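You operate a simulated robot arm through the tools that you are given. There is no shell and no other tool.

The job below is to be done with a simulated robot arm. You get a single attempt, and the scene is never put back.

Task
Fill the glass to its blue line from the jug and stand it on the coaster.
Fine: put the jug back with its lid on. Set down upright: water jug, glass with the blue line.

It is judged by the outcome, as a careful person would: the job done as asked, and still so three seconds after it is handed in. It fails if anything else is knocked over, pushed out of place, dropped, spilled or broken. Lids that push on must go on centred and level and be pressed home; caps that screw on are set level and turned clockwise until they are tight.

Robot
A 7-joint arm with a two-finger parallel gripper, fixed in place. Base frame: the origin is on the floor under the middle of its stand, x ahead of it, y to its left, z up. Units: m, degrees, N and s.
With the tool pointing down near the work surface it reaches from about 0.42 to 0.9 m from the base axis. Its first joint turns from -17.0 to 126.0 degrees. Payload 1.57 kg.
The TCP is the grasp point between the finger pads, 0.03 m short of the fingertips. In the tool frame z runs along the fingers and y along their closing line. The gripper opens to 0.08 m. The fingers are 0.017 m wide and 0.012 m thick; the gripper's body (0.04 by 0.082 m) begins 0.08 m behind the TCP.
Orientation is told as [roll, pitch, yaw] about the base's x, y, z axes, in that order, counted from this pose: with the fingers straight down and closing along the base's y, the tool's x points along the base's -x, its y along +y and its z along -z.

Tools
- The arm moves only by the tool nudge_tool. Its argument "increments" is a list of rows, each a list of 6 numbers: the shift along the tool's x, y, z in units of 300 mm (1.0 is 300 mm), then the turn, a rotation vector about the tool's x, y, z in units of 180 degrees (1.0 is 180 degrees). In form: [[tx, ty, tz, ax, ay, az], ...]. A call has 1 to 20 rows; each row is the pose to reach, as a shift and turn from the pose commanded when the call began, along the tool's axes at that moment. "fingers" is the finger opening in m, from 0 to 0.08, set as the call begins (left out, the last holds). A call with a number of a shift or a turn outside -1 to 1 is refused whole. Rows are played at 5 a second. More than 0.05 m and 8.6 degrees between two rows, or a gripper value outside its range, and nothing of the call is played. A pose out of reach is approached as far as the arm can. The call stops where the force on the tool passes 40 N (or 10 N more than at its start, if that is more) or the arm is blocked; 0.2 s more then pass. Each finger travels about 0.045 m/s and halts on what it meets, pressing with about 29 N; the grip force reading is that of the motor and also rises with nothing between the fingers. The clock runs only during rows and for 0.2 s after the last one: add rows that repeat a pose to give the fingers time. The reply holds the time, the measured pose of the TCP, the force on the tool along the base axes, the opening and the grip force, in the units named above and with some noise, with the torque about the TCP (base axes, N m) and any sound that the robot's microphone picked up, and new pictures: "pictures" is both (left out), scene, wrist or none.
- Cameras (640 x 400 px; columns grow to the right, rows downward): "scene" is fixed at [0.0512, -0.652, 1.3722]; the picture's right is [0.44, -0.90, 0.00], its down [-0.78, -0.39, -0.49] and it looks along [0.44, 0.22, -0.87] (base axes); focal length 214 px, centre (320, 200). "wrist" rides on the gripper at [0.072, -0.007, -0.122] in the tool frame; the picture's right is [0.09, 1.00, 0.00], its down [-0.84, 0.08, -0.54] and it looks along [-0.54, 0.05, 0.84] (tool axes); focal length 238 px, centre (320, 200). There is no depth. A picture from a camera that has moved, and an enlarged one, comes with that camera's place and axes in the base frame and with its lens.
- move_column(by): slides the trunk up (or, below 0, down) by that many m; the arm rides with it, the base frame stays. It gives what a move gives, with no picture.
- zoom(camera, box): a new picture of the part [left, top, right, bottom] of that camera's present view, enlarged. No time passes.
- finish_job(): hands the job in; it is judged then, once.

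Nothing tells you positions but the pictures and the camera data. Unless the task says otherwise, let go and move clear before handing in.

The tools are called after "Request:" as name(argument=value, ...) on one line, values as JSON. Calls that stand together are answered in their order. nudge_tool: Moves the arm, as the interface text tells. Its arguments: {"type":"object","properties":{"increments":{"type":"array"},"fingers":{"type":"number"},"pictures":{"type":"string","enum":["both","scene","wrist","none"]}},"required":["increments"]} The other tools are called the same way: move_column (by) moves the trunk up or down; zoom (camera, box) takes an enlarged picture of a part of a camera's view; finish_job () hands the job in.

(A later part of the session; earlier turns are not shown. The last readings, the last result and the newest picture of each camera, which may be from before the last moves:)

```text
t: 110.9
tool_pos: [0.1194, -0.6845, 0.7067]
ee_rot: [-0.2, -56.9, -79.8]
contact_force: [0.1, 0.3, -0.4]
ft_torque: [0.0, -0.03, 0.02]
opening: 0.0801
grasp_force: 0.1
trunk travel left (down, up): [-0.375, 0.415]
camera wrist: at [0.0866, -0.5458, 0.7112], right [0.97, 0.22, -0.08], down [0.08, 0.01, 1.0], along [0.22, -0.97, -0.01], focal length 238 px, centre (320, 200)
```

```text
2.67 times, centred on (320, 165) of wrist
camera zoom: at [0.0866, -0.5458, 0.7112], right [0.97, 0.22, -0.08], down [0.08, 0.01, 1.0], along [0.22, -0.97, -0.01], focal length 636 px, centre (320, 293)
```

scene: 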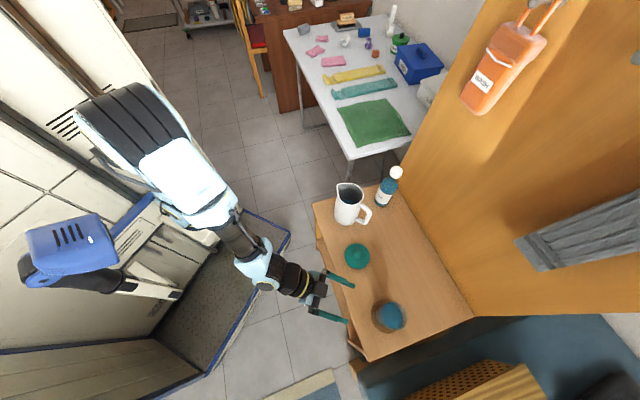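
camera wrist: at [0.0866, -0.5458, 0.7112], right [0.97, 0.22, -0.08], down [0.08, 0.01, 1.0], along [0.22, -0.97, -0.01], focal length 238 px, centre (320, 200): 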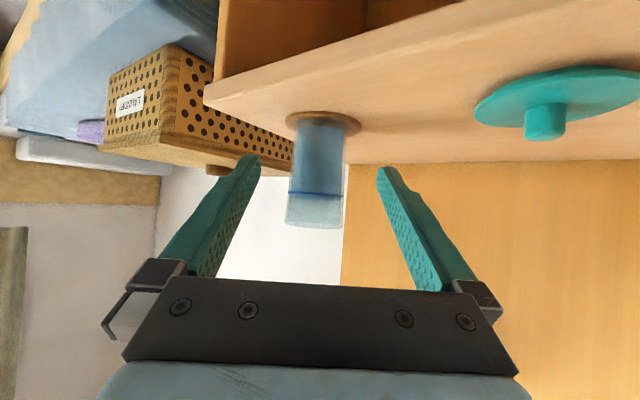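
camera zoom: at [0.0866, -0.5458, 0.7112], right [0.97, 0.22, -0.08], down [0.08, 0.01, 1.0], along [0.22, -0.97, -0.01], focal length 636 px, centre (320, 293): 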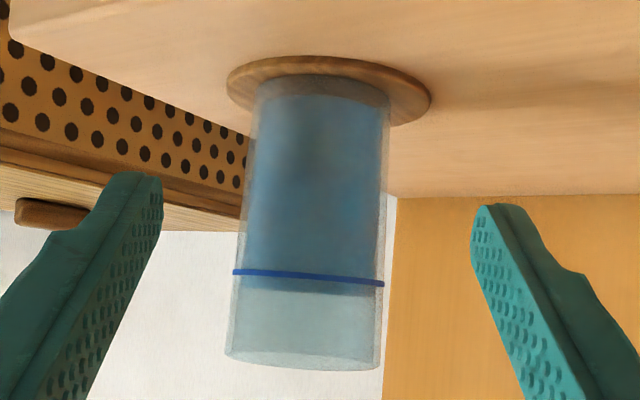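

Measured at surface height, the water is about 6 mm above the line; the glass wall is 4 mm thick, which skewed my overhead estimate. I'll correct this by pouring the small excess of about 16 ml back into the still-open jug. First I'm rising and going above the glass.

Request:
nudge_tool(increments=[[-0.0675, 0, -0.044, 0, 0.0396, 0], [-0.135, 0, -0.088, 0, 0.0792, 0], [-0.2025, 0, -0.131, 0, 0.1188, 0], [-0.27, 0, -0.175, 0, 0.1584, 0], [-0.3375, 0, -0.219, 0, 0.198, 0], [-0.405, 0, -0.263, 0, 0.2376, 0], [-0.4725, 0, -0.306, 0, 0.2772, 0], [-0.54, 0, -0.35, 0, 0.3167, 0], [-0.54, 0, -0.35, 0, 0.3167, 0]], fingers=0.08, pictures="none")

Request:
nudge_tool(increments=[[-0.11, 0, 0, 0, 0, 0], [-0.22, 0, 0, 0, 0, 0], [-0.33, 0, 0, 0, 0, 0], [-0.4365, 0, 0, 0, 0, 0], [-0.4365, 0, 0, 0, 0, 0]], pictures="wrist")

Request:
zoom(camera="wrist", box=[240, 60, 400, 160])

```text
t: 112.9
tool_pos: [0.119, -0.6838, 0.8991]
ee_rot: [-0.2, 0.2, -80.0]
contact_force: [0.9, -0.2, 0.4]
ft_torque: [-0.02, 0.02, -0.01]
opening: 0.0799
grasp_force: 0.0
out of reach, approached as far as the arm can: row 3
trunk travel left (down, up): [-0.375, 0.415]
```

```text
t: 114.1
tool_pos: [0.1419, -0.8143, 0.8976]
ee_rot: [0.0, 0.2, -80.0]
contact_force: [0.7, 0.1, -0.3]
ft_torque: [-0.04, 0.01, -0.01]
opening: 0.0803
grasp_force: 0.0
trunk travel left (down, up): [-0.375, 0.415]
camera wrist: at [0.1222, -0.7444, 1.0196], right [0.96, 0.26, 0.0], down [0.22, -0.81, 0.54], along [0.14, -0.52, -0.84], focal length 238 px, centre (320, 200)
```

wrist: 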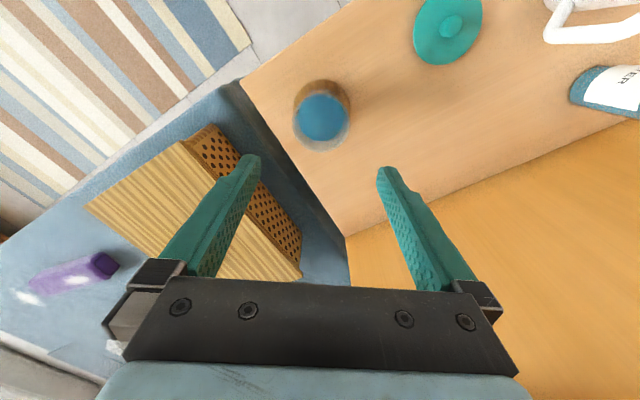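

```text
4.00 times, centred on (320, 110) of wrist
camera zoom: at [0.1222, -0.7444, 1.0196], right [0.96, 0.26, 0.0], down [0.22, -0.81, 0.54], along [0.14, -0.52, -0.84], focal length 953 px, centre (320, 560)
```

zoom: 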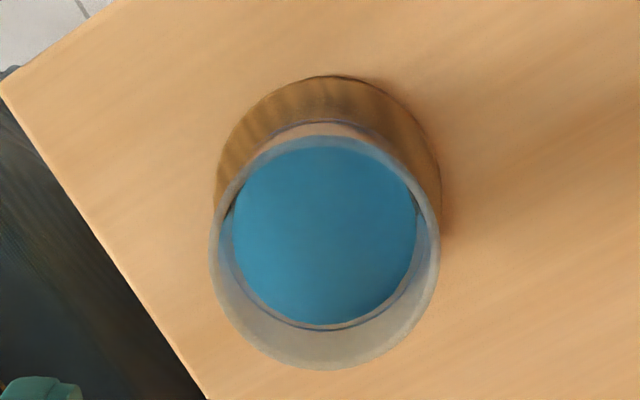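

Request:
nudge_tool(increments=[[-0.006, 0.003, 0.12, 0, 0, 0], [-0.006, 0.003, 0.24, 0, 0, 0], [-0.006, 0.003, 0.36, 0, 0, 0], [-0.006, 0.003, 0.46, 0, 0, 0], [-0.006, 0.003, 0.52, 0, 0, 0], [-0.006, 0.003, 0.52, 0, 0, 0]], fingers=0.08, pictures="wrist")

Request:
zoom(camera="wrist", box=[230, 100, 410, 260])

```text
t: 115.5
tool_pos: [0.1448, -0.816, 0.7403]
ee_rot: [-0.1, 0.1, -79.9]
contact_force: [-1.0, 0.3, -1.3]
ft_torque: [-0.01, 0.01, -0.01]
opening: 0.0797
grasp_force: 0.0
trunk travel left (down, up): [-0.375, 0.415]
camera wrist: at [0.1238, -0.7457, 0.8627], right [0.96, 0.26, 0.0], down [0.22, -0.81, 0.54], along [0.14, -0.52, -0.84], focal length 238 px, centre (320, 200)
```

wrist: 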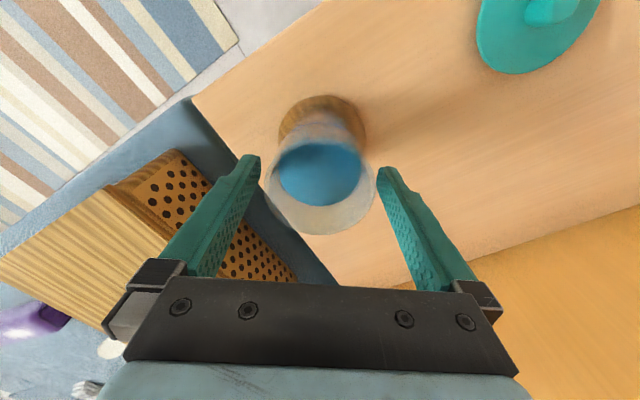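

```text
2.50 times, centred on (320, 180) of wrist
camera zoom: at [0.1238, -0.7457, 0.8627], right [0.96, 0.26, 0.0], down [0.22, -0.81, 0.54], along [0.14, -0.52, -0.84], focal length 596 px, centre (320, 250)
```

zoom: 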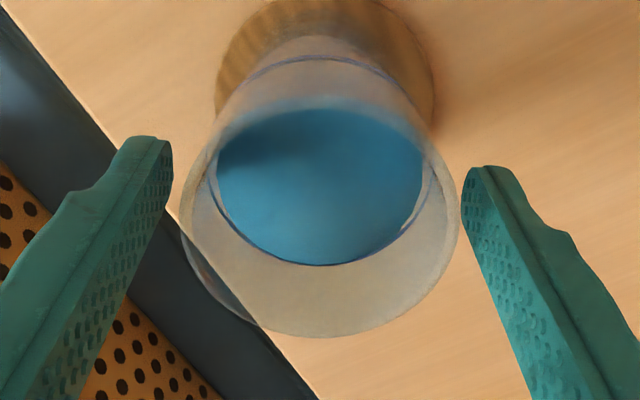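

Request:
nudge_tool(increments=[[0, 0, 0.05, 0, 0, 0], [0, 0, 0.1, 0, 0, 0], [0, 0, 0.134, 0, 0, 0], [0, 0, 0.134, 0, 0, 0]], fingers=0.08, pictures="none")

Request:
nudge_tool(increments=[[0, 0, 0, 0, 0, 0], [0, 0, 0, 0, 0, 0], [0, 0, 0, 0, 0, 0], [0, 0, 0, 0, 0, 0]], fingers=0.045, pictures="wrist")

Request:
zoom(camera="wrist", box=[230, 120, 410, 290])

```text
t: 116.5
tool_pos: [0.1434, -0.8143, 0.702]
ee_rot: [-0.1, 0.1, -80.0]
contact_force: [-0.2, -0.9, -1.0]
ft_torque: [0.0, -0.01, -0.01]
opening: 0.0801
grasp_force: 0.0
trunk travel left (down, up): [-0.375, 0.415]
```

```text
t: 117.5
tool_pos: [0.1443, -0.8149, 0.7021]
ee_rot: [-0.2, 0.1, -80.0]
contact_force: [-1.5, 0.8, -0.3]
ft_torque: [0.06, -0.01, 0.0]
opening: 0.0645
grasp_force: 28.8
trunk travel left (down, up): [-0.375, 0.415]
camera wrist: at [0.1239, -0.7444, 0.8234], right [0.96, 0.26, 0.0], down [0.22, -0.81, 0.54], along [0.14, -0.52, -0.84], focal length 238 px, centre (320, 200)
```

wrist: 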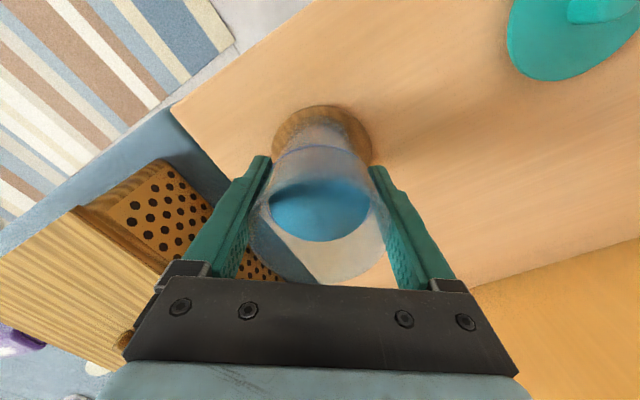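

```text
2.35 times, centred on (320, 205) of wrist
camera zoom: at [0.1239, -0.7444, 0.8234], right [0.96, 0.26, 0.0], down [0.22, -0.81, 0.54], along [0.14, -0.52, -0.84], focal length 561 px, centre (320, 188)
```

zoom: 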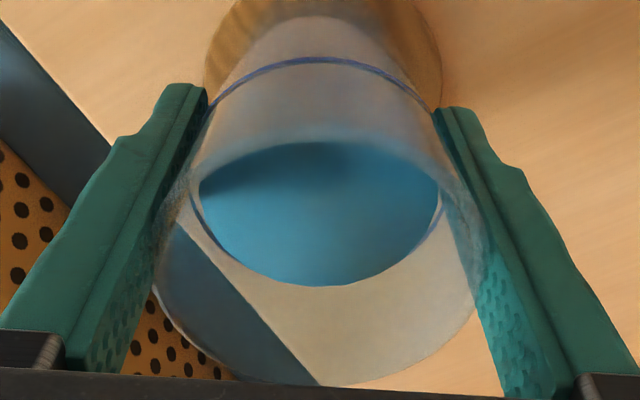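

The glass is gripped firmly. I'll lift it gently and carry it upright towards the jug.

Request:
nudge_tool(increments=[[0, 0, -0.03, 0, 0, 0], [0, 0, -0.08, 0, 0, 0], [0, 0, -0.15, 0, 0, 0], [0, 0, -0.24, 0, 0, 0], [0, 0, -0.34, 0, 0, 0], [0, 0, -0.44, 0, 0, 0], [0, 0, -0.54, 0, 0, 0], [0, 0, -0.62, 0, 0, 0], [0, 0, -0.66, 0, 0, 0], [0, 0, -0.66, 0, 0, 0]], pictures="both")

Request:
zoom(camera="wrist", box=[230, 120, 410, 290])

```text
t: 119.7
tool_pos: [0.1444, -0.8149, 0.8998]
ee_rot: [-0.1, 0.2, -80.0]
contact_force: [-0.1, -0.3, -4.3]
ft_torque: [0.0, 0.01, -0.01]
opening: 0.0646
grasp_force: 28.4
trunk travel left (down, up): [-0.375, 0.415]
camera wrist: at [0.1241, -0.7458, 1.0217], right [0.96, 0.26, 0.0], down [0.22, -0.81, 0.54], along [0.14, -0.52, -0.84], focal length 238 px, centre (320, 200)
```

scene: 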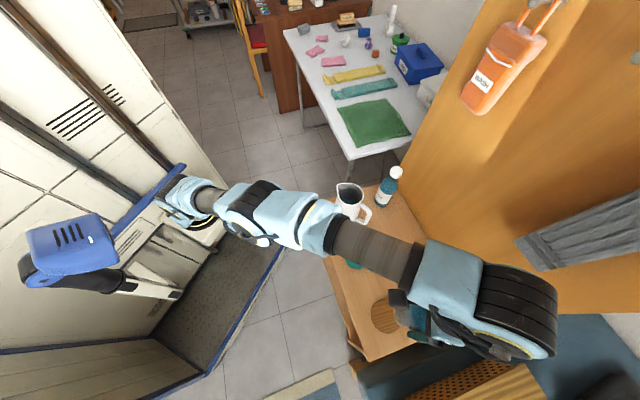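
wrist: 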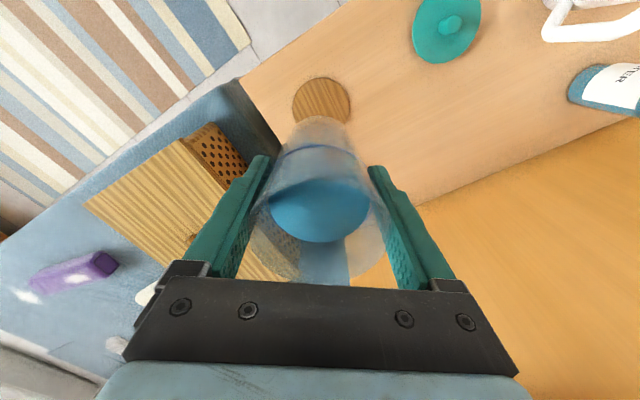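

```text
2.35 times, centred on (320, 205) of wrist
camera zoom: at [0.1241, -0.7458, 1.0217], right [0.96, 0.26, 0.0], down [0.22, -0.81, 0.54], along [0.14, -0.52, -0.84], focal length 561 px, centre (320, 188)
```

zoom: 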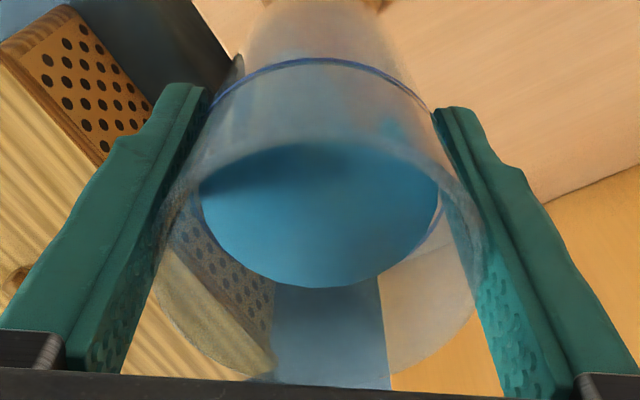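

The glass with its water weighs 4.3 N. Carrying it upright to beside the jug's opening, on the handle side and clear of the bottle.

Request:
nudge_tool(increments=[[0.02, 0.045, -0.01, 0, 0, 0.007], [0.055, 0.12, -0.02, 0, 0, 0.02], [0.095, 0.21, -0.03, 0, 0, 0.035], [0.14, 0.31, -0.04, 0, 0, 0.05], [0.185, 0.41, -0.05, 0, 0, 0.065], [0.23, 0.51, -0.06, 0, 0, 0.08], [0.275, 0.61, -0.067, 0, 0, 0.095], [0.32, 0.71, -0.067, 0, 0, 0.11], [0.36, 0.8, -0.067, 0, 0, 0.125], [0.392, 0.87, -0.067, 0, 0, 0.136], [0.41, 0.907, -0.067, 0, 0, 0.1417], [0.41, 0.907, -0.067, 0, 0, 0.1417]], pictures="both")

Request:
zoom(camera="scene", box=[310, 150, 430, 250])

```text
t: 122.3
tool_pos: [0.3892, -0.6459, 0.92]
ee_rot: [-0.2, 0.1, -105.6]
contact_force: [0.4, 0.4, -3.5]
ft_torque: [-0.01, -0.05, 0.01]
opening: 0.0644
grasp_force: 29.2
trunk travel left (down, up): [-0.375, 0.415]
camera wrist: at [0.4017, -0.5751, 1.0408], right [0.98, -0.18, 0.0], down [-0.15, -0.83, 0.54], along [-0.1, -0.53, -0.84], focal length 238 px, centre (320, 200)
```

scene: 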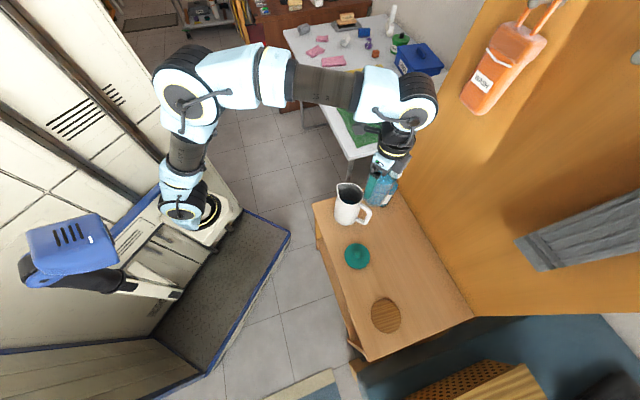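
wrist: 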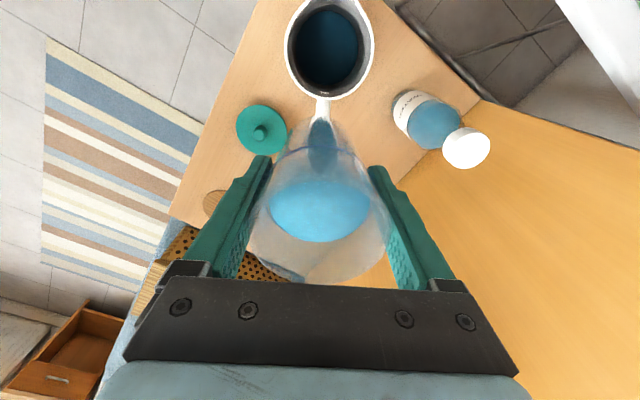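

```text
4.00 times, centred on (370, 200) of scene
camera zoom: at [0.0512, -0.652, 1.3722], right [0.44, -0.9, 0.0], down [-0.78, -0.39, -0.49], along [0.44, 0.22, -0.87], focal length 858 px, centre (120, 200)
```

zoom: 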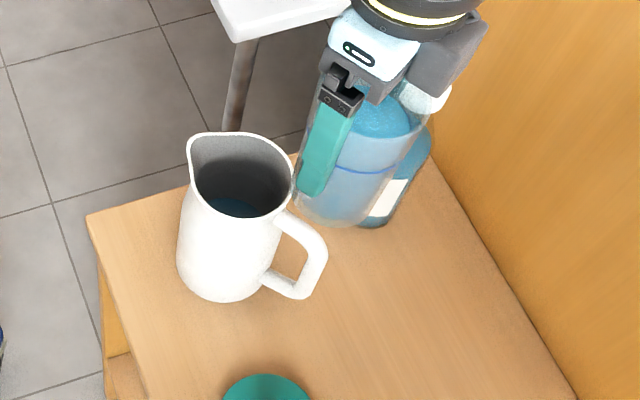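

The jug opening is 73 mm ahead of the TCP, well aligned. I'll tilt the glass to 40°, below its expected overflow angle of about 46°, while lowering it to just above the jug.

Request:
nudge_tool(increments=[[0.0025, 0.001, 0.03, 0, -0.0278, 0], [0.005, 0.002, 0.06, 0, -0.0556, 0], [0.0075, 0.003, 0.09, 0, -0.0833, 0], [0.01, 0.004, 0.12, 0, -0.1111, 0], [0.0125, 0.005, 0.15, 0, -0.1389, 0], [0.015, 0.006, 0.18, 0, -0.1667, 0], [0.0175, 0.0067, 0.21, 0, -0.1944, 0], [0.02, 0.0067, 0.24, 0, -0.2222, 0], [0.02, 0.0067, 0.24, 0, -0.2222, 0]], pictures="both")

Request:
zoom(camera="scene", box=[310, 150, 430, 250])

Request:
zoom(camera="wrist", box=[220, 0, 420, 290])

```text
t: 124.3
tool_pos: [0.3934, -0.6424, 0.849]
ee_rot: [-0.2, -40.0, -105.3]
contact_force: [-0.5, -0.6, -3.0]
ft_torque: [0.08, -0.02, -0.01]
opening: 0.0641
grasp_force: 28.8
trunk travel left (down, up): [-0.375, 0.415]
camera wrist: at [0.4214, -0.5112, 0.8948], right [0.98, -0.2, -0.06], down [0.0, -0.3, 0.95], along [-0.21, -0.93, -0.3], focal length 238 px, centre (320, 200)
```

scene: 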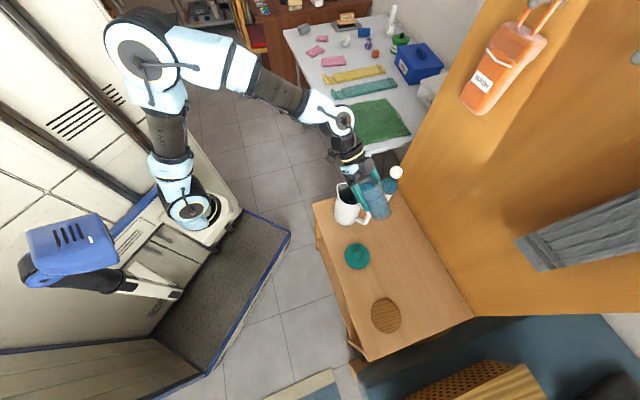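
wrist: 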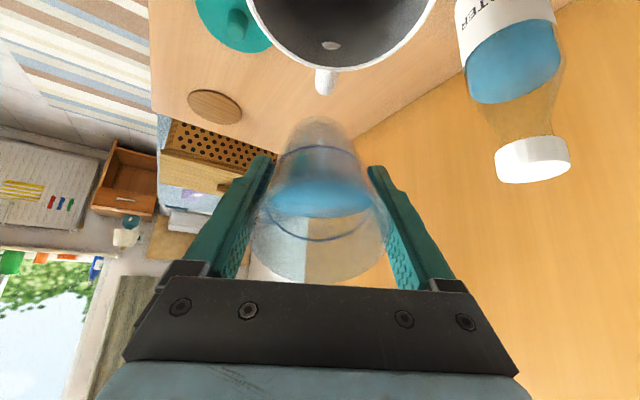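

```text
4.00 times, centred on (370, 200) of scene
camera zoom: at [0.0512, -0.652, 1.3722], right [0.44, -0.9, 0.0], down [-0.78, -0.39, -0.49], along [0.44, 0.22, -0.87], focal length 858 px, centre (120, 200)
```

zoom: 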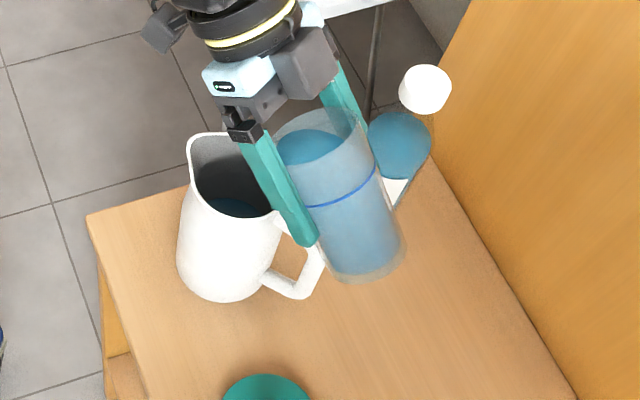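

```text
1.38 times, centred on (320, 145) of wrist
camera zoom: at [0.4214, -0.5112, 0.8948], right [0.98, -0.2, -0.06], down [0.0, -0.3, 0.95], along [-0.21, -0.93, -0.3], focal length 329 px, centre (320, 276)
```

zoom: 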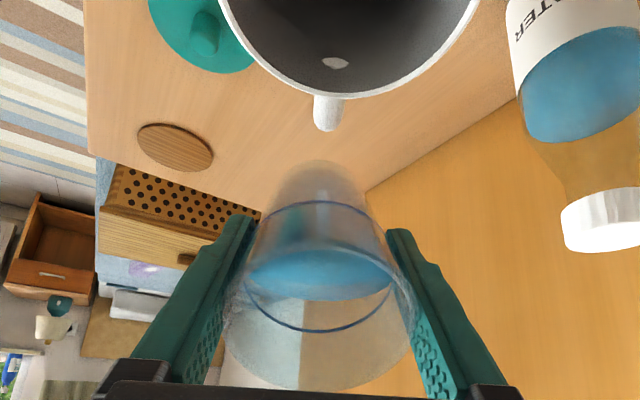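

Request:
nudge_tool(increments=[[-0.0026, 0, -0.002, 0, -0.0056, 0], [-0.0052, 0, -0.004, 0, -0.0111, 0], [-0.0052, 0, -0.004, 0, -0.0111, 0]], pictures="none")

Request:
zoom(camera="scene", box=[330, 160, 410, 230])

Request:
nudge_tool(increments=[[-0.0026, 0, -0.002, 0, -0.0056, 0], [-0.0026, 0, -0.002, 0, -0.0056, 0], [-0.0026, 0, -0.002, 0, -0.0056, 0]], pictures="none")

Request:
zoom(camera="scene", box=[330, 160, 410, 230])

```text
t: 125.1
tool_pos: [0.3926, -0.6419, 0.8503]
ee_rot: [-0.4, -41.9, -105.3]
contact_force: [0.4, -0.3, -4.2]
ft_torque: [0.08, -0.02, 0.03]
opening: 0.0643
grasp_force: 29.2
trunk travel left (down, up): [-0.375, 0.415]
```

```text
5.71 times, centred on (370, 195) of scene
camera zoom: at [0.0512, -0.652, 1.3722], right [0.44, -0.9, 0.0], down [-0.78, -0.39, -0.49], along [0.44, 0.22, -0.87], focal length 1226 px, centre (34, 229)
```

zoom: 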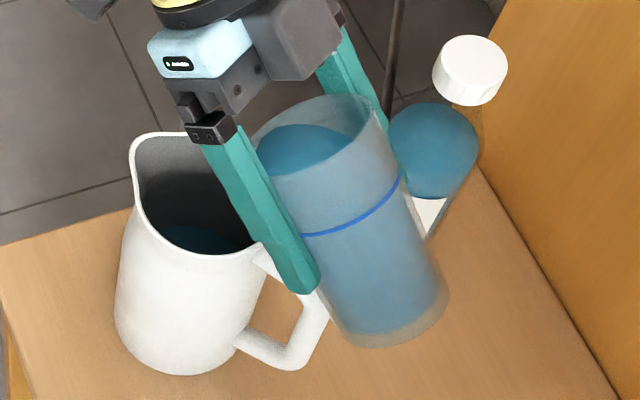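

```text
t: 125.9
tool_pos: [0.3936, -0.6426, 0.851]
ee_rot: [-0.3, -42.8, -105.3]
contact_force: [0.1, -0.4, -4.0]
ft_torque: [0.1, -0.04, -0.01]
opening: 0.064
grasp_force: 29.3
trunk travel left (down, up): [-0.375, 0.415]
```

```text
5.71 times, centred on (370, 195) of scene
camera zoom: at [0.0512, -0.652, 1.3722], right [0.44, -0.9, 0.0], down [-0.78, -0.39, -0.49], along [0.44, 0.22, -0.87], focal length 1226 px, centre (34, 229)
```

zoom: 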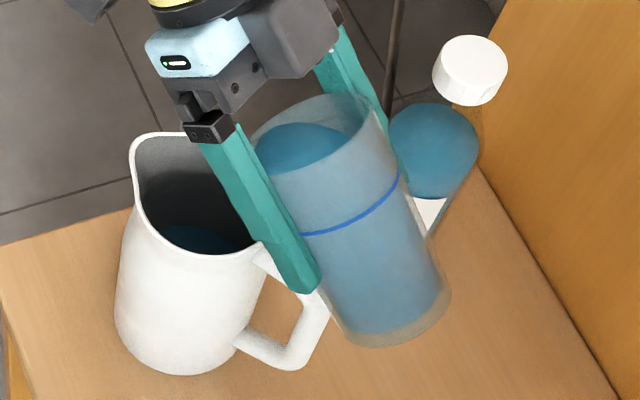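

Request:
nudge_tool(increments=[[-0.0026, 0, -0.002, 0, -0.0056, 0], [-0.0026, 0, -0.002, 0, -0.0056, 0], [-0.0026, 0, -0.002, 0, -0.0056, 0]], pictures="none")

Request:
zoom(camera="scene", box=[330, 160, 410, 230])

Request:
nudge_tool(increments=[[-0.0026, 0, -0.002, 0, -0.0056, 0], [-0.0026, 0, -0.002, 0, -0.0056, 0], [-0.0026, 0, -0.002, 0, -0.0056, 0]], pictures="none")

Request:
zoom(camera="scene", box=[330, 160, 410, 230])

```text
t: 126.7
tool_pos: [0.3941, -0.6427, 0.8519]
ee_rot: [-0.2, -44.0, -105.3]
contact_force: [-0.1, -0.5, -3.8]
ft_torque: [0.12, -0.02, 0.0]
opening: 0.0647
grasp_force: 28.6
trunk travel left (down, up): [-0.375, 0.415]
```

```text
5.71 times, centred on (370, 195) of scene
camera zoom: at [0.0512, -0.652, 1.3722], right [0.44, -0.9, 0.0], down [-0.78, -0.39, -0.49], along [0.44, 0.22, -0.87], focal length 1226 px, centre (34, 229)
```

zoom: 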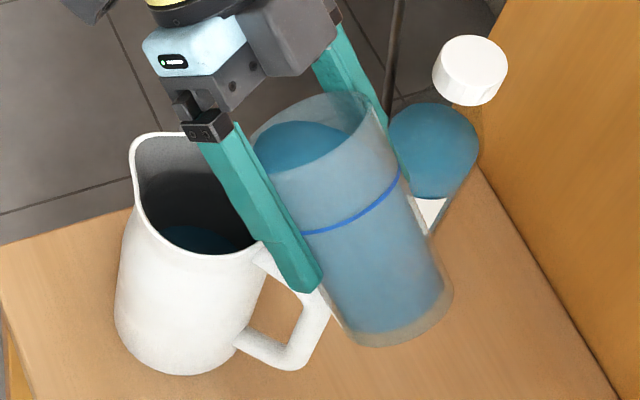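

```text
t: 127.5
tool_pos: [0.3953, -0.6428, 0.8523]
ee_rot: [-0.4, -45.0, -105.4]
contact_force: [0.9, 0.5, -3.7]
ft_torque: [0.12, -0.07, 0.03]
opening: 0.0643
grasp_force: 29.6
trunk travel left (down, up): [-0.375, 0.415]
```

```text
5.71 times, centred on (370, 195) of scene
camera zoom: at [0.0512, -0.652, 1.3722], right [0.44, -0.9, 0.0], down [-0.78, -0.39, -0.49], along [0.44, 0.22, -0.87], focal length 1226 px, centre (34, 229)
```

zoom: 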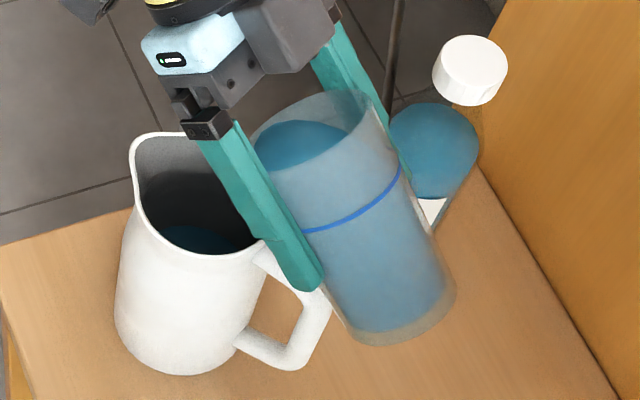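

Request:
nudge_tool(increments=[[-0.0026, 0, -0.002, 0, -0.0056, 0], [-0.0026, 0, -0.002, 0, -0.0056, 0], [-0.0026, 0, -0.002, 0, -0.0056, 0]], pictures="none")

Request:
zoom(camera="scene", box=[330, 160, 410, 230])

Request:
nudge_tool(increments=[[-0.0026, 0, -0.002, 0, -0.0056, 0], [-0.0026, 0, -0.002, 0, -0.0056, 0]], pictures="none")

Request:
zoom(camera="scene", box=[330, 160, 410, 230])

```text
t: 128.3
tool_pos: [0.3925, -0.6439, 0.8526]
ee_rot: [-0.3, -45.9, -105.3]
contact_force: [-0.5, -0.2, -3.8]
ft_torque: [0.09, -0.04, -0.04]
opening: 0.0645
grasp_force: 28.6
trunk travel left (down, up): [-0.375, 0.415]
```

```text
5.71 times, centred on (370, 195) of scene
camera zoom: at [0.0512, -0.652, 1.3722], right [0.44, -0.9, 0.0], down [-0.78, -0.39, -0.49], along [0.44, 0.22, -0.87], focal length 1226 px, centre (34, 229)
```

zoom: 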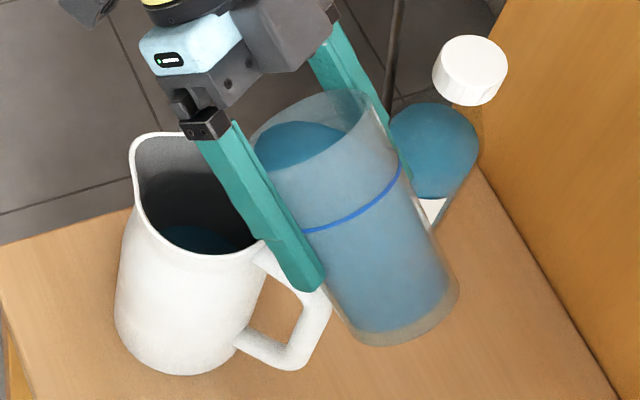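

```text
t: 128.9
tool_pos: [0.3945, -0.6423, 0.8545]
ee_rot: [-0.3, -47.0, -105.4]
contact_force: [0.2, 0.4, -3.6]
ft_torque: [0.09, -0.01, 0.0]
opening: 0.0645
grasp_force: 28.9
trunk travel left (down, up): [-0.375, 0.415]
```

```text
5.71 times, centred on (370, 195) of scene
camera zoom: at [0.0512, -0.652, 1.3722], right [0.44, -0.9, 0.0], down [-0.78, -0.39, -0.49], along [0.44, 0.22, -0.87], focal length 1226 px, centre (34, 229)
```

zoom: 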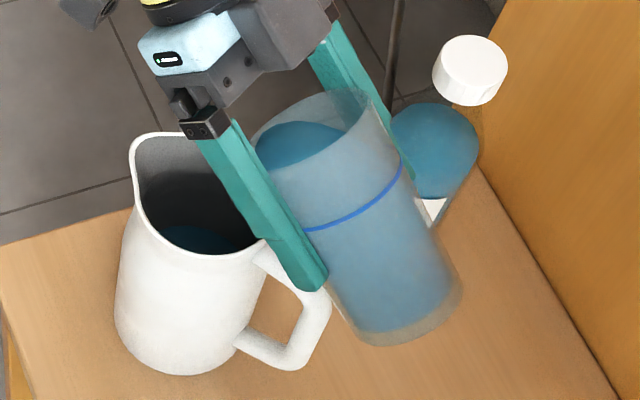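

Request:
nudge_tool(increments=[[-0.0026, 0, -0.002, 0, -0.0056, 0], [-0.0026, 0, -0.002, 0, -0.0056, 0]], pictures="none")

Request:
zoom(camera="scene", box=[330, 160, 410, 230])

Request:
nudge_tool(increments=[[-0.0026, 0, -0.002, 0, -0.0056, 0], [-0.0026, 0, -0.002, 0, -0.0056, 0]], pictures="none")

Request:
zoom(camera="scene", box=[330, 160, 410, 230])

```text
t: 129.5
tool_pos: [0.393, -0.6434, 0.8562]
ee_rot: [-0.4, -48.0, -105.4]
contact_force: [0.2, -0.4, -3.8]
ft_torque: [0.11, -0.07, -0.02]
opening: 0.0643
grasp_force: 28.6
trunk travel left (down, up): [-0.375, 0.415]
```

```text
5.71 times, centred on (370, 195) of scene
camera zoom: at [0.0512, -0.652, 1.3722], right [0.44, -0.9, 0.0], down [-0.78, -0.39, -0.49], along [0.44, 0.22, -0.87], focal length 1226 px, centre (34, 229)
```

zoom: 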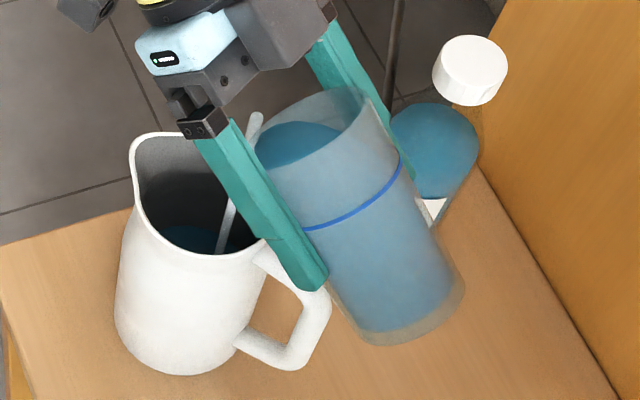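

```text
t: 130.1
tool_pos: [0.3926, -0.6423, 0.8572]
ee_rot: [-0.3, -49.0, -105.3]
contact_force: [0.2, -0.5, -3.5]
ft_torque: [0.09, -0.05, 0.01]
opening: 0.0639
grasp_force: 29.3
trunk travel left (down, up): [-0.375, 0.415]
```

```text
5.71 times, centred on (370, 195) of scene
camera zoom: at [0.0512, -0.652, 1.3722], right [0.44, -0.9, 0.0], down [-0.78, -0.39, -0.49], along [0.44, 0.22, -0.87], focal length 1226 px, centre (34, 229)
```

zoom: 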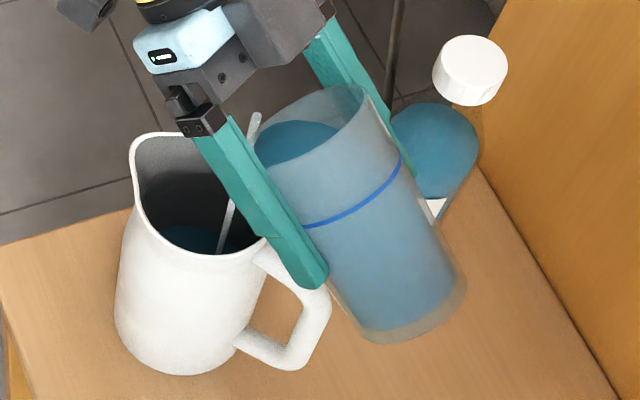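

The overflow began at about 48° and runs neatly into the jug. By geometry about 52° brings the level down to the line, so I'm continuing slowly.

Request:
nudge_tool(increments=[[-0.0026, 0, -0.002, 0, -0.0056, 0], [-0.0026, 0, -0.002, 0, -0.0056, 0], [-0.0052, 0, -0.004, 0, -0.0111, 0], [-0.0052, 0, -0.004, 0, -0.0111, 0]], pictures="none")

Request:
zoom(camera="scene", box=[330, 160, 410, 230])

Request:
nudge_tool(increments=[[-0.0021, 0, -0.0016, 0, -0.0045, 0], [-0.0021, 0, -0.0016, 0, -0.0045, 0], [-0.0021, 0, -0.0016, 0, -0.0045, 0], [-0.0021, 0, -0.0016, 0, -0.0045, 0], [-0.0021, 0, -0.0016, 0, -0.0045, 0]], pictures="wrist")

Request:
zoom(camera="scene", box=[330, 160, 410, 230])

```text
t: 131.1
tool_pos: [0.3939, -0.6429, 0.86]
ee_rot: [-0.3, -51.0, -105.1]
contact_force: [0.6, 0.1, -3.9]
ft_torque: [0.09, -0.04, -0.02]
opening: 0.0645
grasp_force: 29.1
trunk travel left (down, up): [-0.375, 0.415]
```

```text
5.71 times, centred on (370, 195) of scene
camera zoom: at [0.0512, -0.652, 1.3722], right [0.44, -0.9, 0.0], down [-0.78, -0.39, -0.49], along [0.44, 0.22, -0.87], focal length 1226 px, centre (34, 229)
```

zoom: 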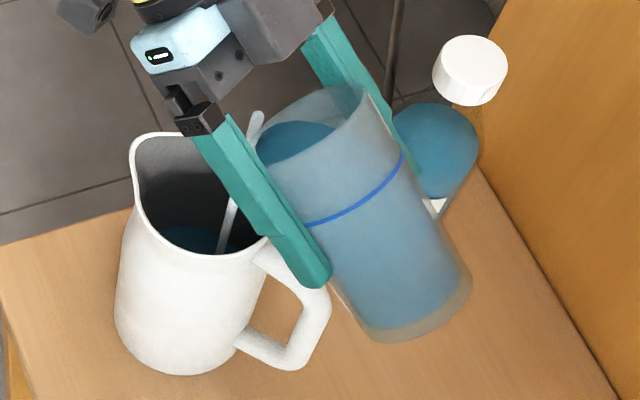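

```text
t: 132.3
tool_pos: [0.3931, -0.6448, 0.8594]
ee_rot: [-0.2, -51.9, -105.3]
contact_force: [0.4, -1.0, -3.4]
ft_torque: [0.09, -0.02, -0.03]
opening: 0.0643
grasp_force: 28.9
trunk travel left (down, up): [-0.375, 0.415]
camera wrist: at [0.4231, -0.5062, 0.878], right [0.97, -0.21, -0.08], down [0.05, -0.11, 0.99], along [-0.22, -0.97, -0.1], focal length 238 px, centre (320, 200)
```

wrist: 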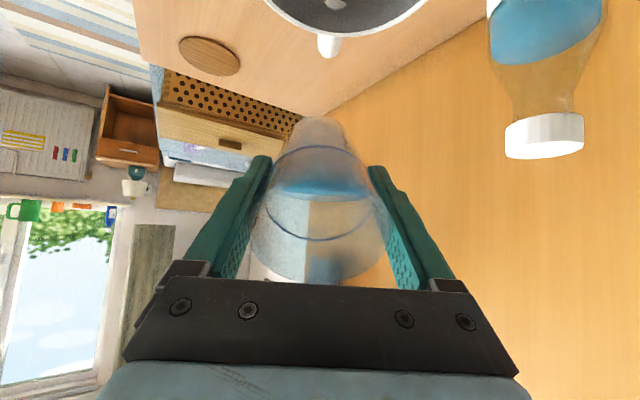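

```text
5.71 times, centred on (370, 195) of scene
camera zoom: at [0.0512, -0.652, 1.3722], right [0.44, -0.9, 0.0], down [-0.78, -0.39, -0.49], along [0.44, 0.22, -0.87], focal length 1226 px, centre (34, 229)
```

zoom: 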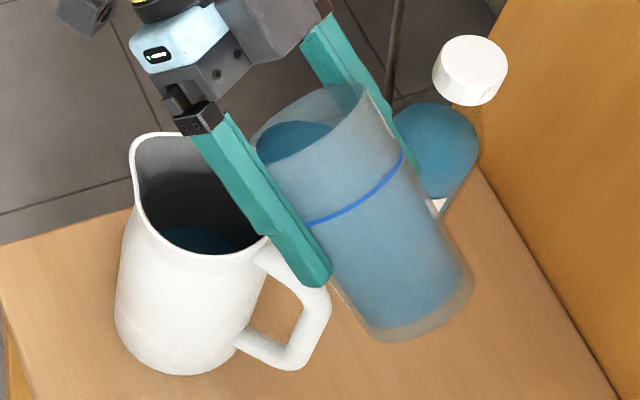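

The flow has settled at 52°. I'm tilting the glass upright while rising, then checking the level against the line.

Request:
nudge_tool(increments=[[-0.021, 0, -0.017, 0, 0.036, 0], [-0.043, 0, -0.033, 0, 0.072, 0], [-0.064, 0, -0.05, 0, 0.108, 0], [-0.085, 0, -0.066, 0, 0.145, 0], [-0.107, 0, -0.083, 0, 0.181, 0], [-0.128, 0, -0.1, 0, 0.217, 0], [-0.15, 0, -0.116, 0, 0.253, 0], [-0.171, 0, -0.133, 0, 0.2894, 0], [-0.171, 0, -0.133, 0, 0.2894, 0], [-0.171, 0, -0.133, 0, 0.2894, 0]], pictures="both")

Request:
zoom(camera="wrist", box=[230, 120, 410, 290])

Request:
zoom(camera="scene", box=[330, 150, 420, 230])

```text
t: 134.5
tool_pos: [0.3928, -0.6452, 0.9246]
ee_rot: [-0.2, 0.3, -105.4]
contact_force: [0.0, -0.7, -3.4]
ft_torque: [0.0, 0.0, -0.01]
opening: 0.0642
grasp_force: 29.2
trunk travel left (down, up): [-0.375, 0.415]
camera wrist: at [0.4056, -0.5733, 1.0463], right [0.98, -0.18, 0.0], down [-0.15, -0.83, 0.54], along [-0.1, -0.53, -0.84], focal length 238 px, centre (320, 200)
```

scene: 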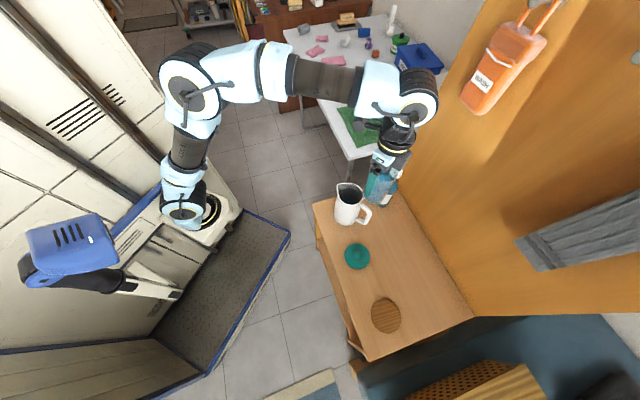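
wrist: 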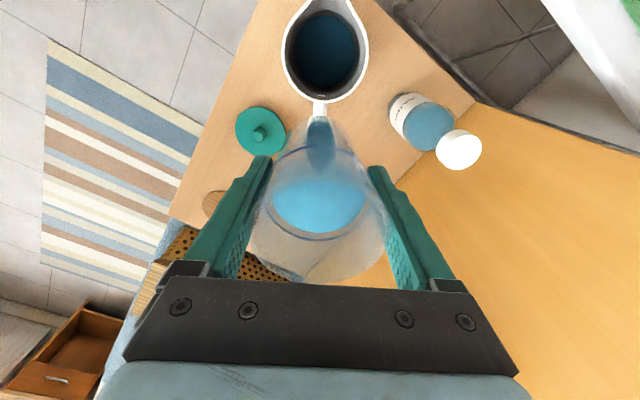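

```text
2.35 times, centred on (320, 205) of wrist
camera zoom: at [0.4056, -0.5733, 1.0463], right [0.98, -0.18, 0.0], down [-0.15, -0.83, 0.54], along [-0.1, -0.53, -0.84], focal length 561 px, centre (320, 188)
```

zoom: 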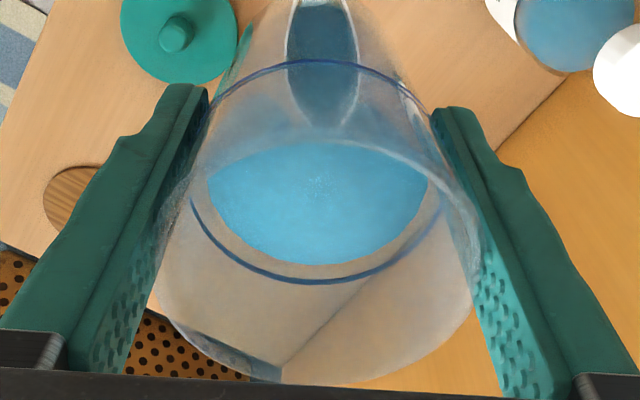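

```text
5.00 times, centred on (375, 190) of scene
camera zoom: at [0.0512, -0.652, 1.3722], right [0.44, -0.9, 0.0], down [-0.78, -0.39, -0.49], along [0.44, 0.22, -0.87], focal length 1072 px, centre (45, 250)
```

zoom: 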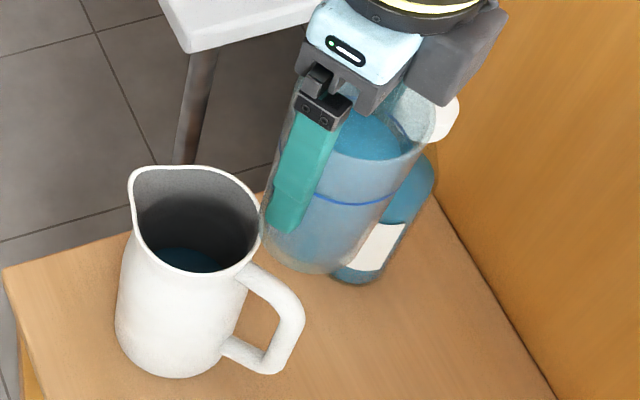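

The level is now at the blue line, within about 1–1.5 mm. I'm returning the glass to the coaster.

Request:
nudge_tool(increments=[[-0.03, -0.025, 0, 0, 0, -0.006], [-0.1, -0.085, 0, 0, 0, -0.019], [-0.18, -0.152, 0, 0, 0, -0.033], [-0.265, -0.224, 0, 0, 0, -0.049], [-0.35, -0.296, 0, 0, 0, -0.065], [-0.435, -0.367, 0, 0, 0, -0.08], [-0.52, -0.439, 0, 0, 0, -0.096], [-0.605, -0.511, 0, 0, 0, -0.112], [-0.69, -0.583, 0, 0, 0, -0.128], [-0.745, -0.629, 0, 0, 0, -0.138], [-0.766, -0.647, 0, 0, 0, -0.1417], [-0.766, -0.647, 0, 0, 0, -0.1417], [-0.766, -0.647, 0, 0, 0, -0.1417]], pictures="both")

Request:
zoom(camera="wrist", box=[240, 60, 400, 160])

```text
t: 137.3
tool_pos: [0.1455, -0.8092, 0.9221]
ee_rot: [0.1, 0.3, -80.0]
contact_force: [-0.2, 0.7, -4.6]
ft_torque: [0.05, 0.0, 0.01]
opening: 0.0642
grasp_force: 28.8
out of reach, approached as far as the arm can: row 11, 12, 13
trunk travel left (down, up): [-0.375, 0.415]
camera wrist: at [0.1247, -0.7394, 1.044], right [0.96, 0.26, 0.0], down [0.22, -0.81, 0.54], along [0.14, -0.52, -0.84], focal length 238 px, centre (320, 200)
```

scene: 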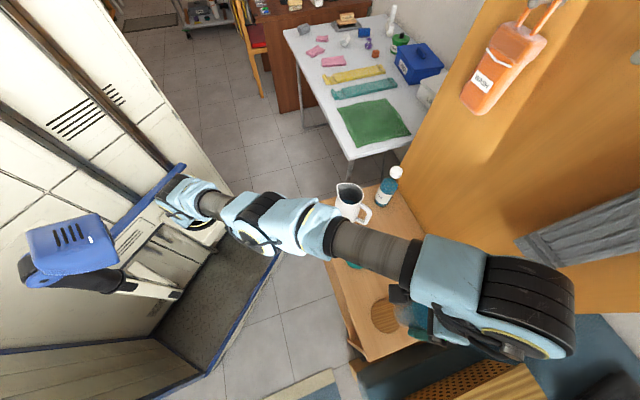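
wrist: 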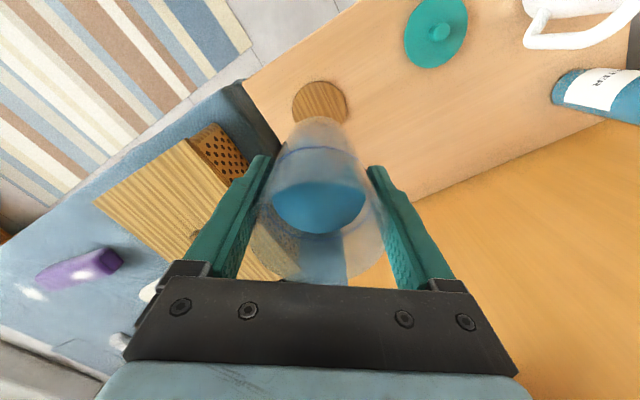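

```text
4.00 times, centred on (320, 110) of wrist
camera zoom: at [0.1247, -0.7394, 1.044], right [0.96, 0.26, 0.0], down [0.22, -0.81, 0.54], along [0.14, -0.52, -0.84], focal length 953 px, centre (320, 560)
```

zoom: 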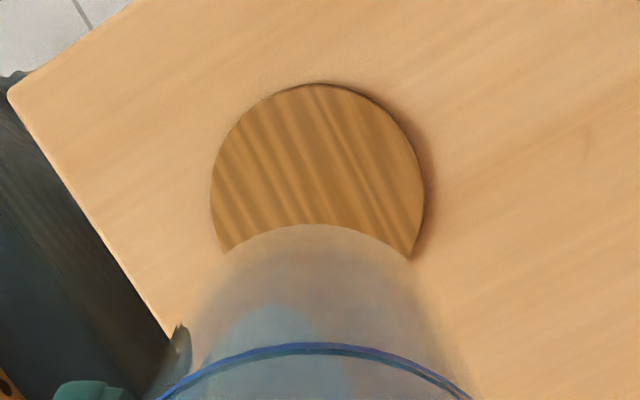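

The coaster's centre is actually about 1 cm further out than where the glass stood before, so I'll centre the glass better this time and lower it.

Request:
nudge_tool(increments=[[-0.005, -0.001, 0.07, 0, 0, 0], [-0.012, -0.002, 0.15, 0, 0, 0], [-0.022, -0.004, 0.24, 0, 0, 0], [-0.035, -0.006, 0.33, 0, 0, 0], [-0.047, -0.0067, 0.38, 0, 0, 0], [-0.047, -0.0067, 0.407, 0, 0, 0], [-0.047, -0.0067, 0.407, 0, 0, 0]], pictures="wrist")

Request:
zoom(camera="wrist", box=[240, 60, 400, 160])

Request:
zoom(camera="wrist", box=[230, 120, 410, 290])

```text
t: 138.9
tool_pos: [0.1445, -0.8203, 0.8001]
ee_rot: [-0.1, 0.2, -80.0]
contact_force: [-0.1, 0.6, -3.7]
ft_torque: [0.0, -0.01, -0.02]
opening: 0.0643
grasp_force: 28.5
trunk travel left (down, up): [-0.375, 0.415]
camera wrist: at [0.1247, -0.7514, 0.9224], right [0.96, 0.26, 0.0], down [0.22, -0.81, 0.54], along [0.14, -0.52, -0.84], focal length 238 px, centre (320, 200)
```

wrist: 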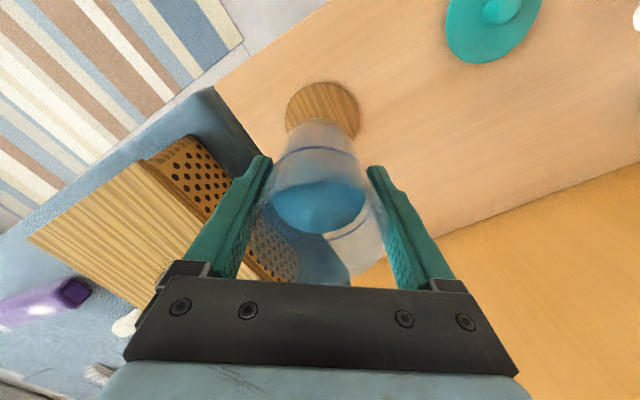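

```text
4.00 times, centred on (320, 110) of wrist
camera zoom: at [0.1247, -0.7514, 0.9224], right [0.96, 0.26, 0.0], down [0.22, -0.81, 0.54], along [0.14, -0.52, -0.84], focal length 953 px, centre (320, 560)
```

zoom: 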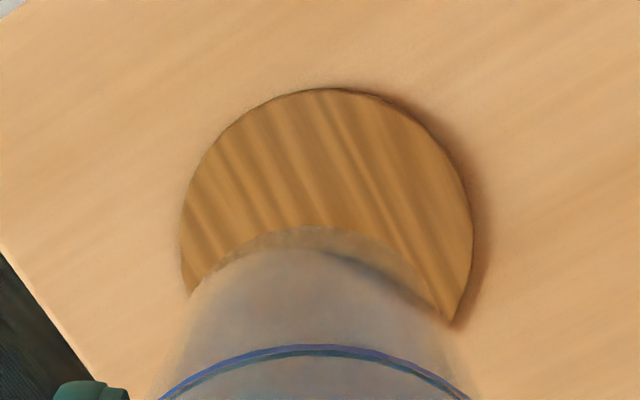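

```text
2.35 times, centred on (320, 205) of wrist
camera zoom: at [0.1247, -0.7514, 0.9224], right [0.96, 0.26, 0.0], down [0.22, -0.81, 0.54], along [0.14, -0.52, -0.84], focal length 561 px, centre (320, 188)
```

zoom: 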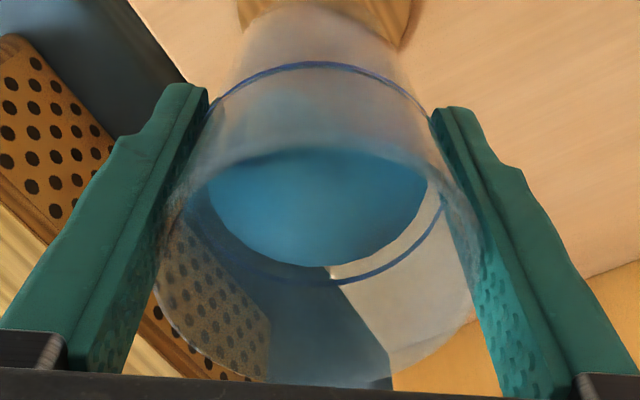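

Nearly centred; a last 3–4 mm correction and then a gentle descent onto the coaster.

Request:
nudge_tool(increments=[[-0.006, 0.002, 0.05, 0, 0, 0], [-0.012, 0.0047, 0.12, 0, 0, 0], [-0.012, 0.0047, 0.19, 0, 0, 0], [-0.012, 0.0047, 0.25, 0, 0, 0], [-0.012, 0.0047, 0.29, 0, 0, 0], [-0.012, 0.0047, 0.302, 0, 0, 0], [-0.012, 0.0047, 0.302, 0, 0, 0]], pictures="wrist")

Request:
zoom(camera="wrist", box=[240, 80, 400, 180])

Request:
nudge_tool(increments=[[0, 0, 0.007, 0, 0, 0], [0, 0, 0.012, 0, 0, 0], [0, 0, 0.012, 0, 0, 0]], pictures="none")

```text
t: 140.5
tool_pos: [0.1469, -0.8254, 0.7083]
ee_rot: [0.0, 0.3, -80.0]
contact_force: [0.3, 0.6, -4.0]
ft_torque: [0.0, 0.03, 0.01]
opening: 0.0639
grasp_force: 28.7
trunk travel left (down, up): [-0.375, 0.415]
camera wrist: at [0.1263, -0.7558, 0.8304], right [0.96, 0.26, 0.0], down [0.22, -0.81, 0.54], along [0.14, -0.52, -0.84], focal length 238 px, centre (320, 200)
```

wrist: 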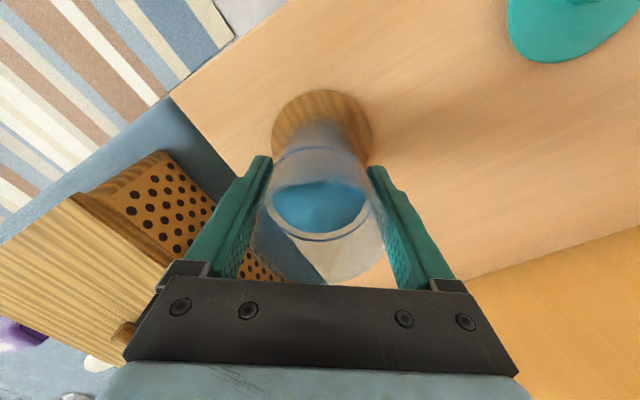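

```text
4.00 times, centred on (320, 130) of wrist
camera zoom: at [0.1263, -0.7558, 0.8304], right [0.96, 0.26, 0.0], down [0.22, -0.81, 0.54], along [0.14, -0.52, -0.84], focal length 953 px, centre (320, 480)
```

zoom: 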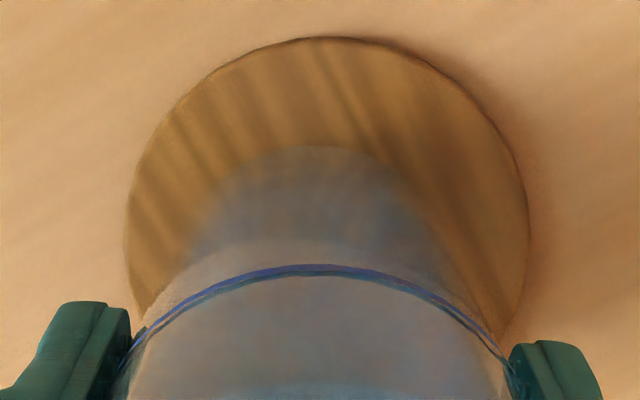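

```text
t: 141.3
tool_pos: [0.1463, -0.8244, 0.7057]
ee_rot: [-0.1, 0.3, -80.0]
contact_force: [-0.5, 0.3, -3.9]
ft_torque: [-0.03, -0.05, 0.0]
opening: 0.064
grasp_force: 29.2
trunk travel left (down, up): [-0.375, 0.415]
```

Request:
nudge_tool(increments=[[0.006, 0, 0.005, 0, 0, 0], [0.006, 0, 0.008, 0, 0, 0], [0.006, 0, 0.008, 0, 0, 0]], pictures="none")

Request:
nudge_tool(increments=[[0, 0, 0.004, 0, 0, 0], [0, 0, 0.005, 0, 0, 0], [0, 0, 0.005, 0, 0, 0]], pictures="none")

Request:
nudge_tool(increments=[[0, 0, 0.003, 0, 0, 0], [0, 0, 0.004, 0, 0, 0], [0, 0, 0.004, 0, 0, 0]], pictures="none")

```text
t: 142.1
tool_pos: [0.1482, -0.8231, 0.7035]
ee_rot: [0.0, 0.3, -80.0]
contact_force: [0.6, 0.0, -3.2]
ft_torque: [0.0, 0.01, 0.0]
opening: 0.064
grasp_force: 29.2
trunk travel left (down, up): [-0.375, 0.415]
```

```text
t: 142.9
tool_pos: [0.1476, -0.8232, 0.7026]
ee_rot: [0.0, 0.3, -80.0]
contact_force: [0.4, 1.9, 3.6]
ft_torque: [0.06, -0.24, 0.06]
opening: 0.0642
grasp_force: 29.3
trunk travel left (down, up): [-0.375, 0.415]
```

```text
t: 143.7
tool_pos: [0.1464, -0.8243, 0.7036]
ee_rot: [0.0, 0.2, -80.1]
contact_force: [0.2, 4.2, 12.9]
ft_torque: [-0.12, -0.22, 0.04]
opening: 0.0642
grasp_force: 29.2
trunk travel left (down, up): [-0.375, 0.415]
```

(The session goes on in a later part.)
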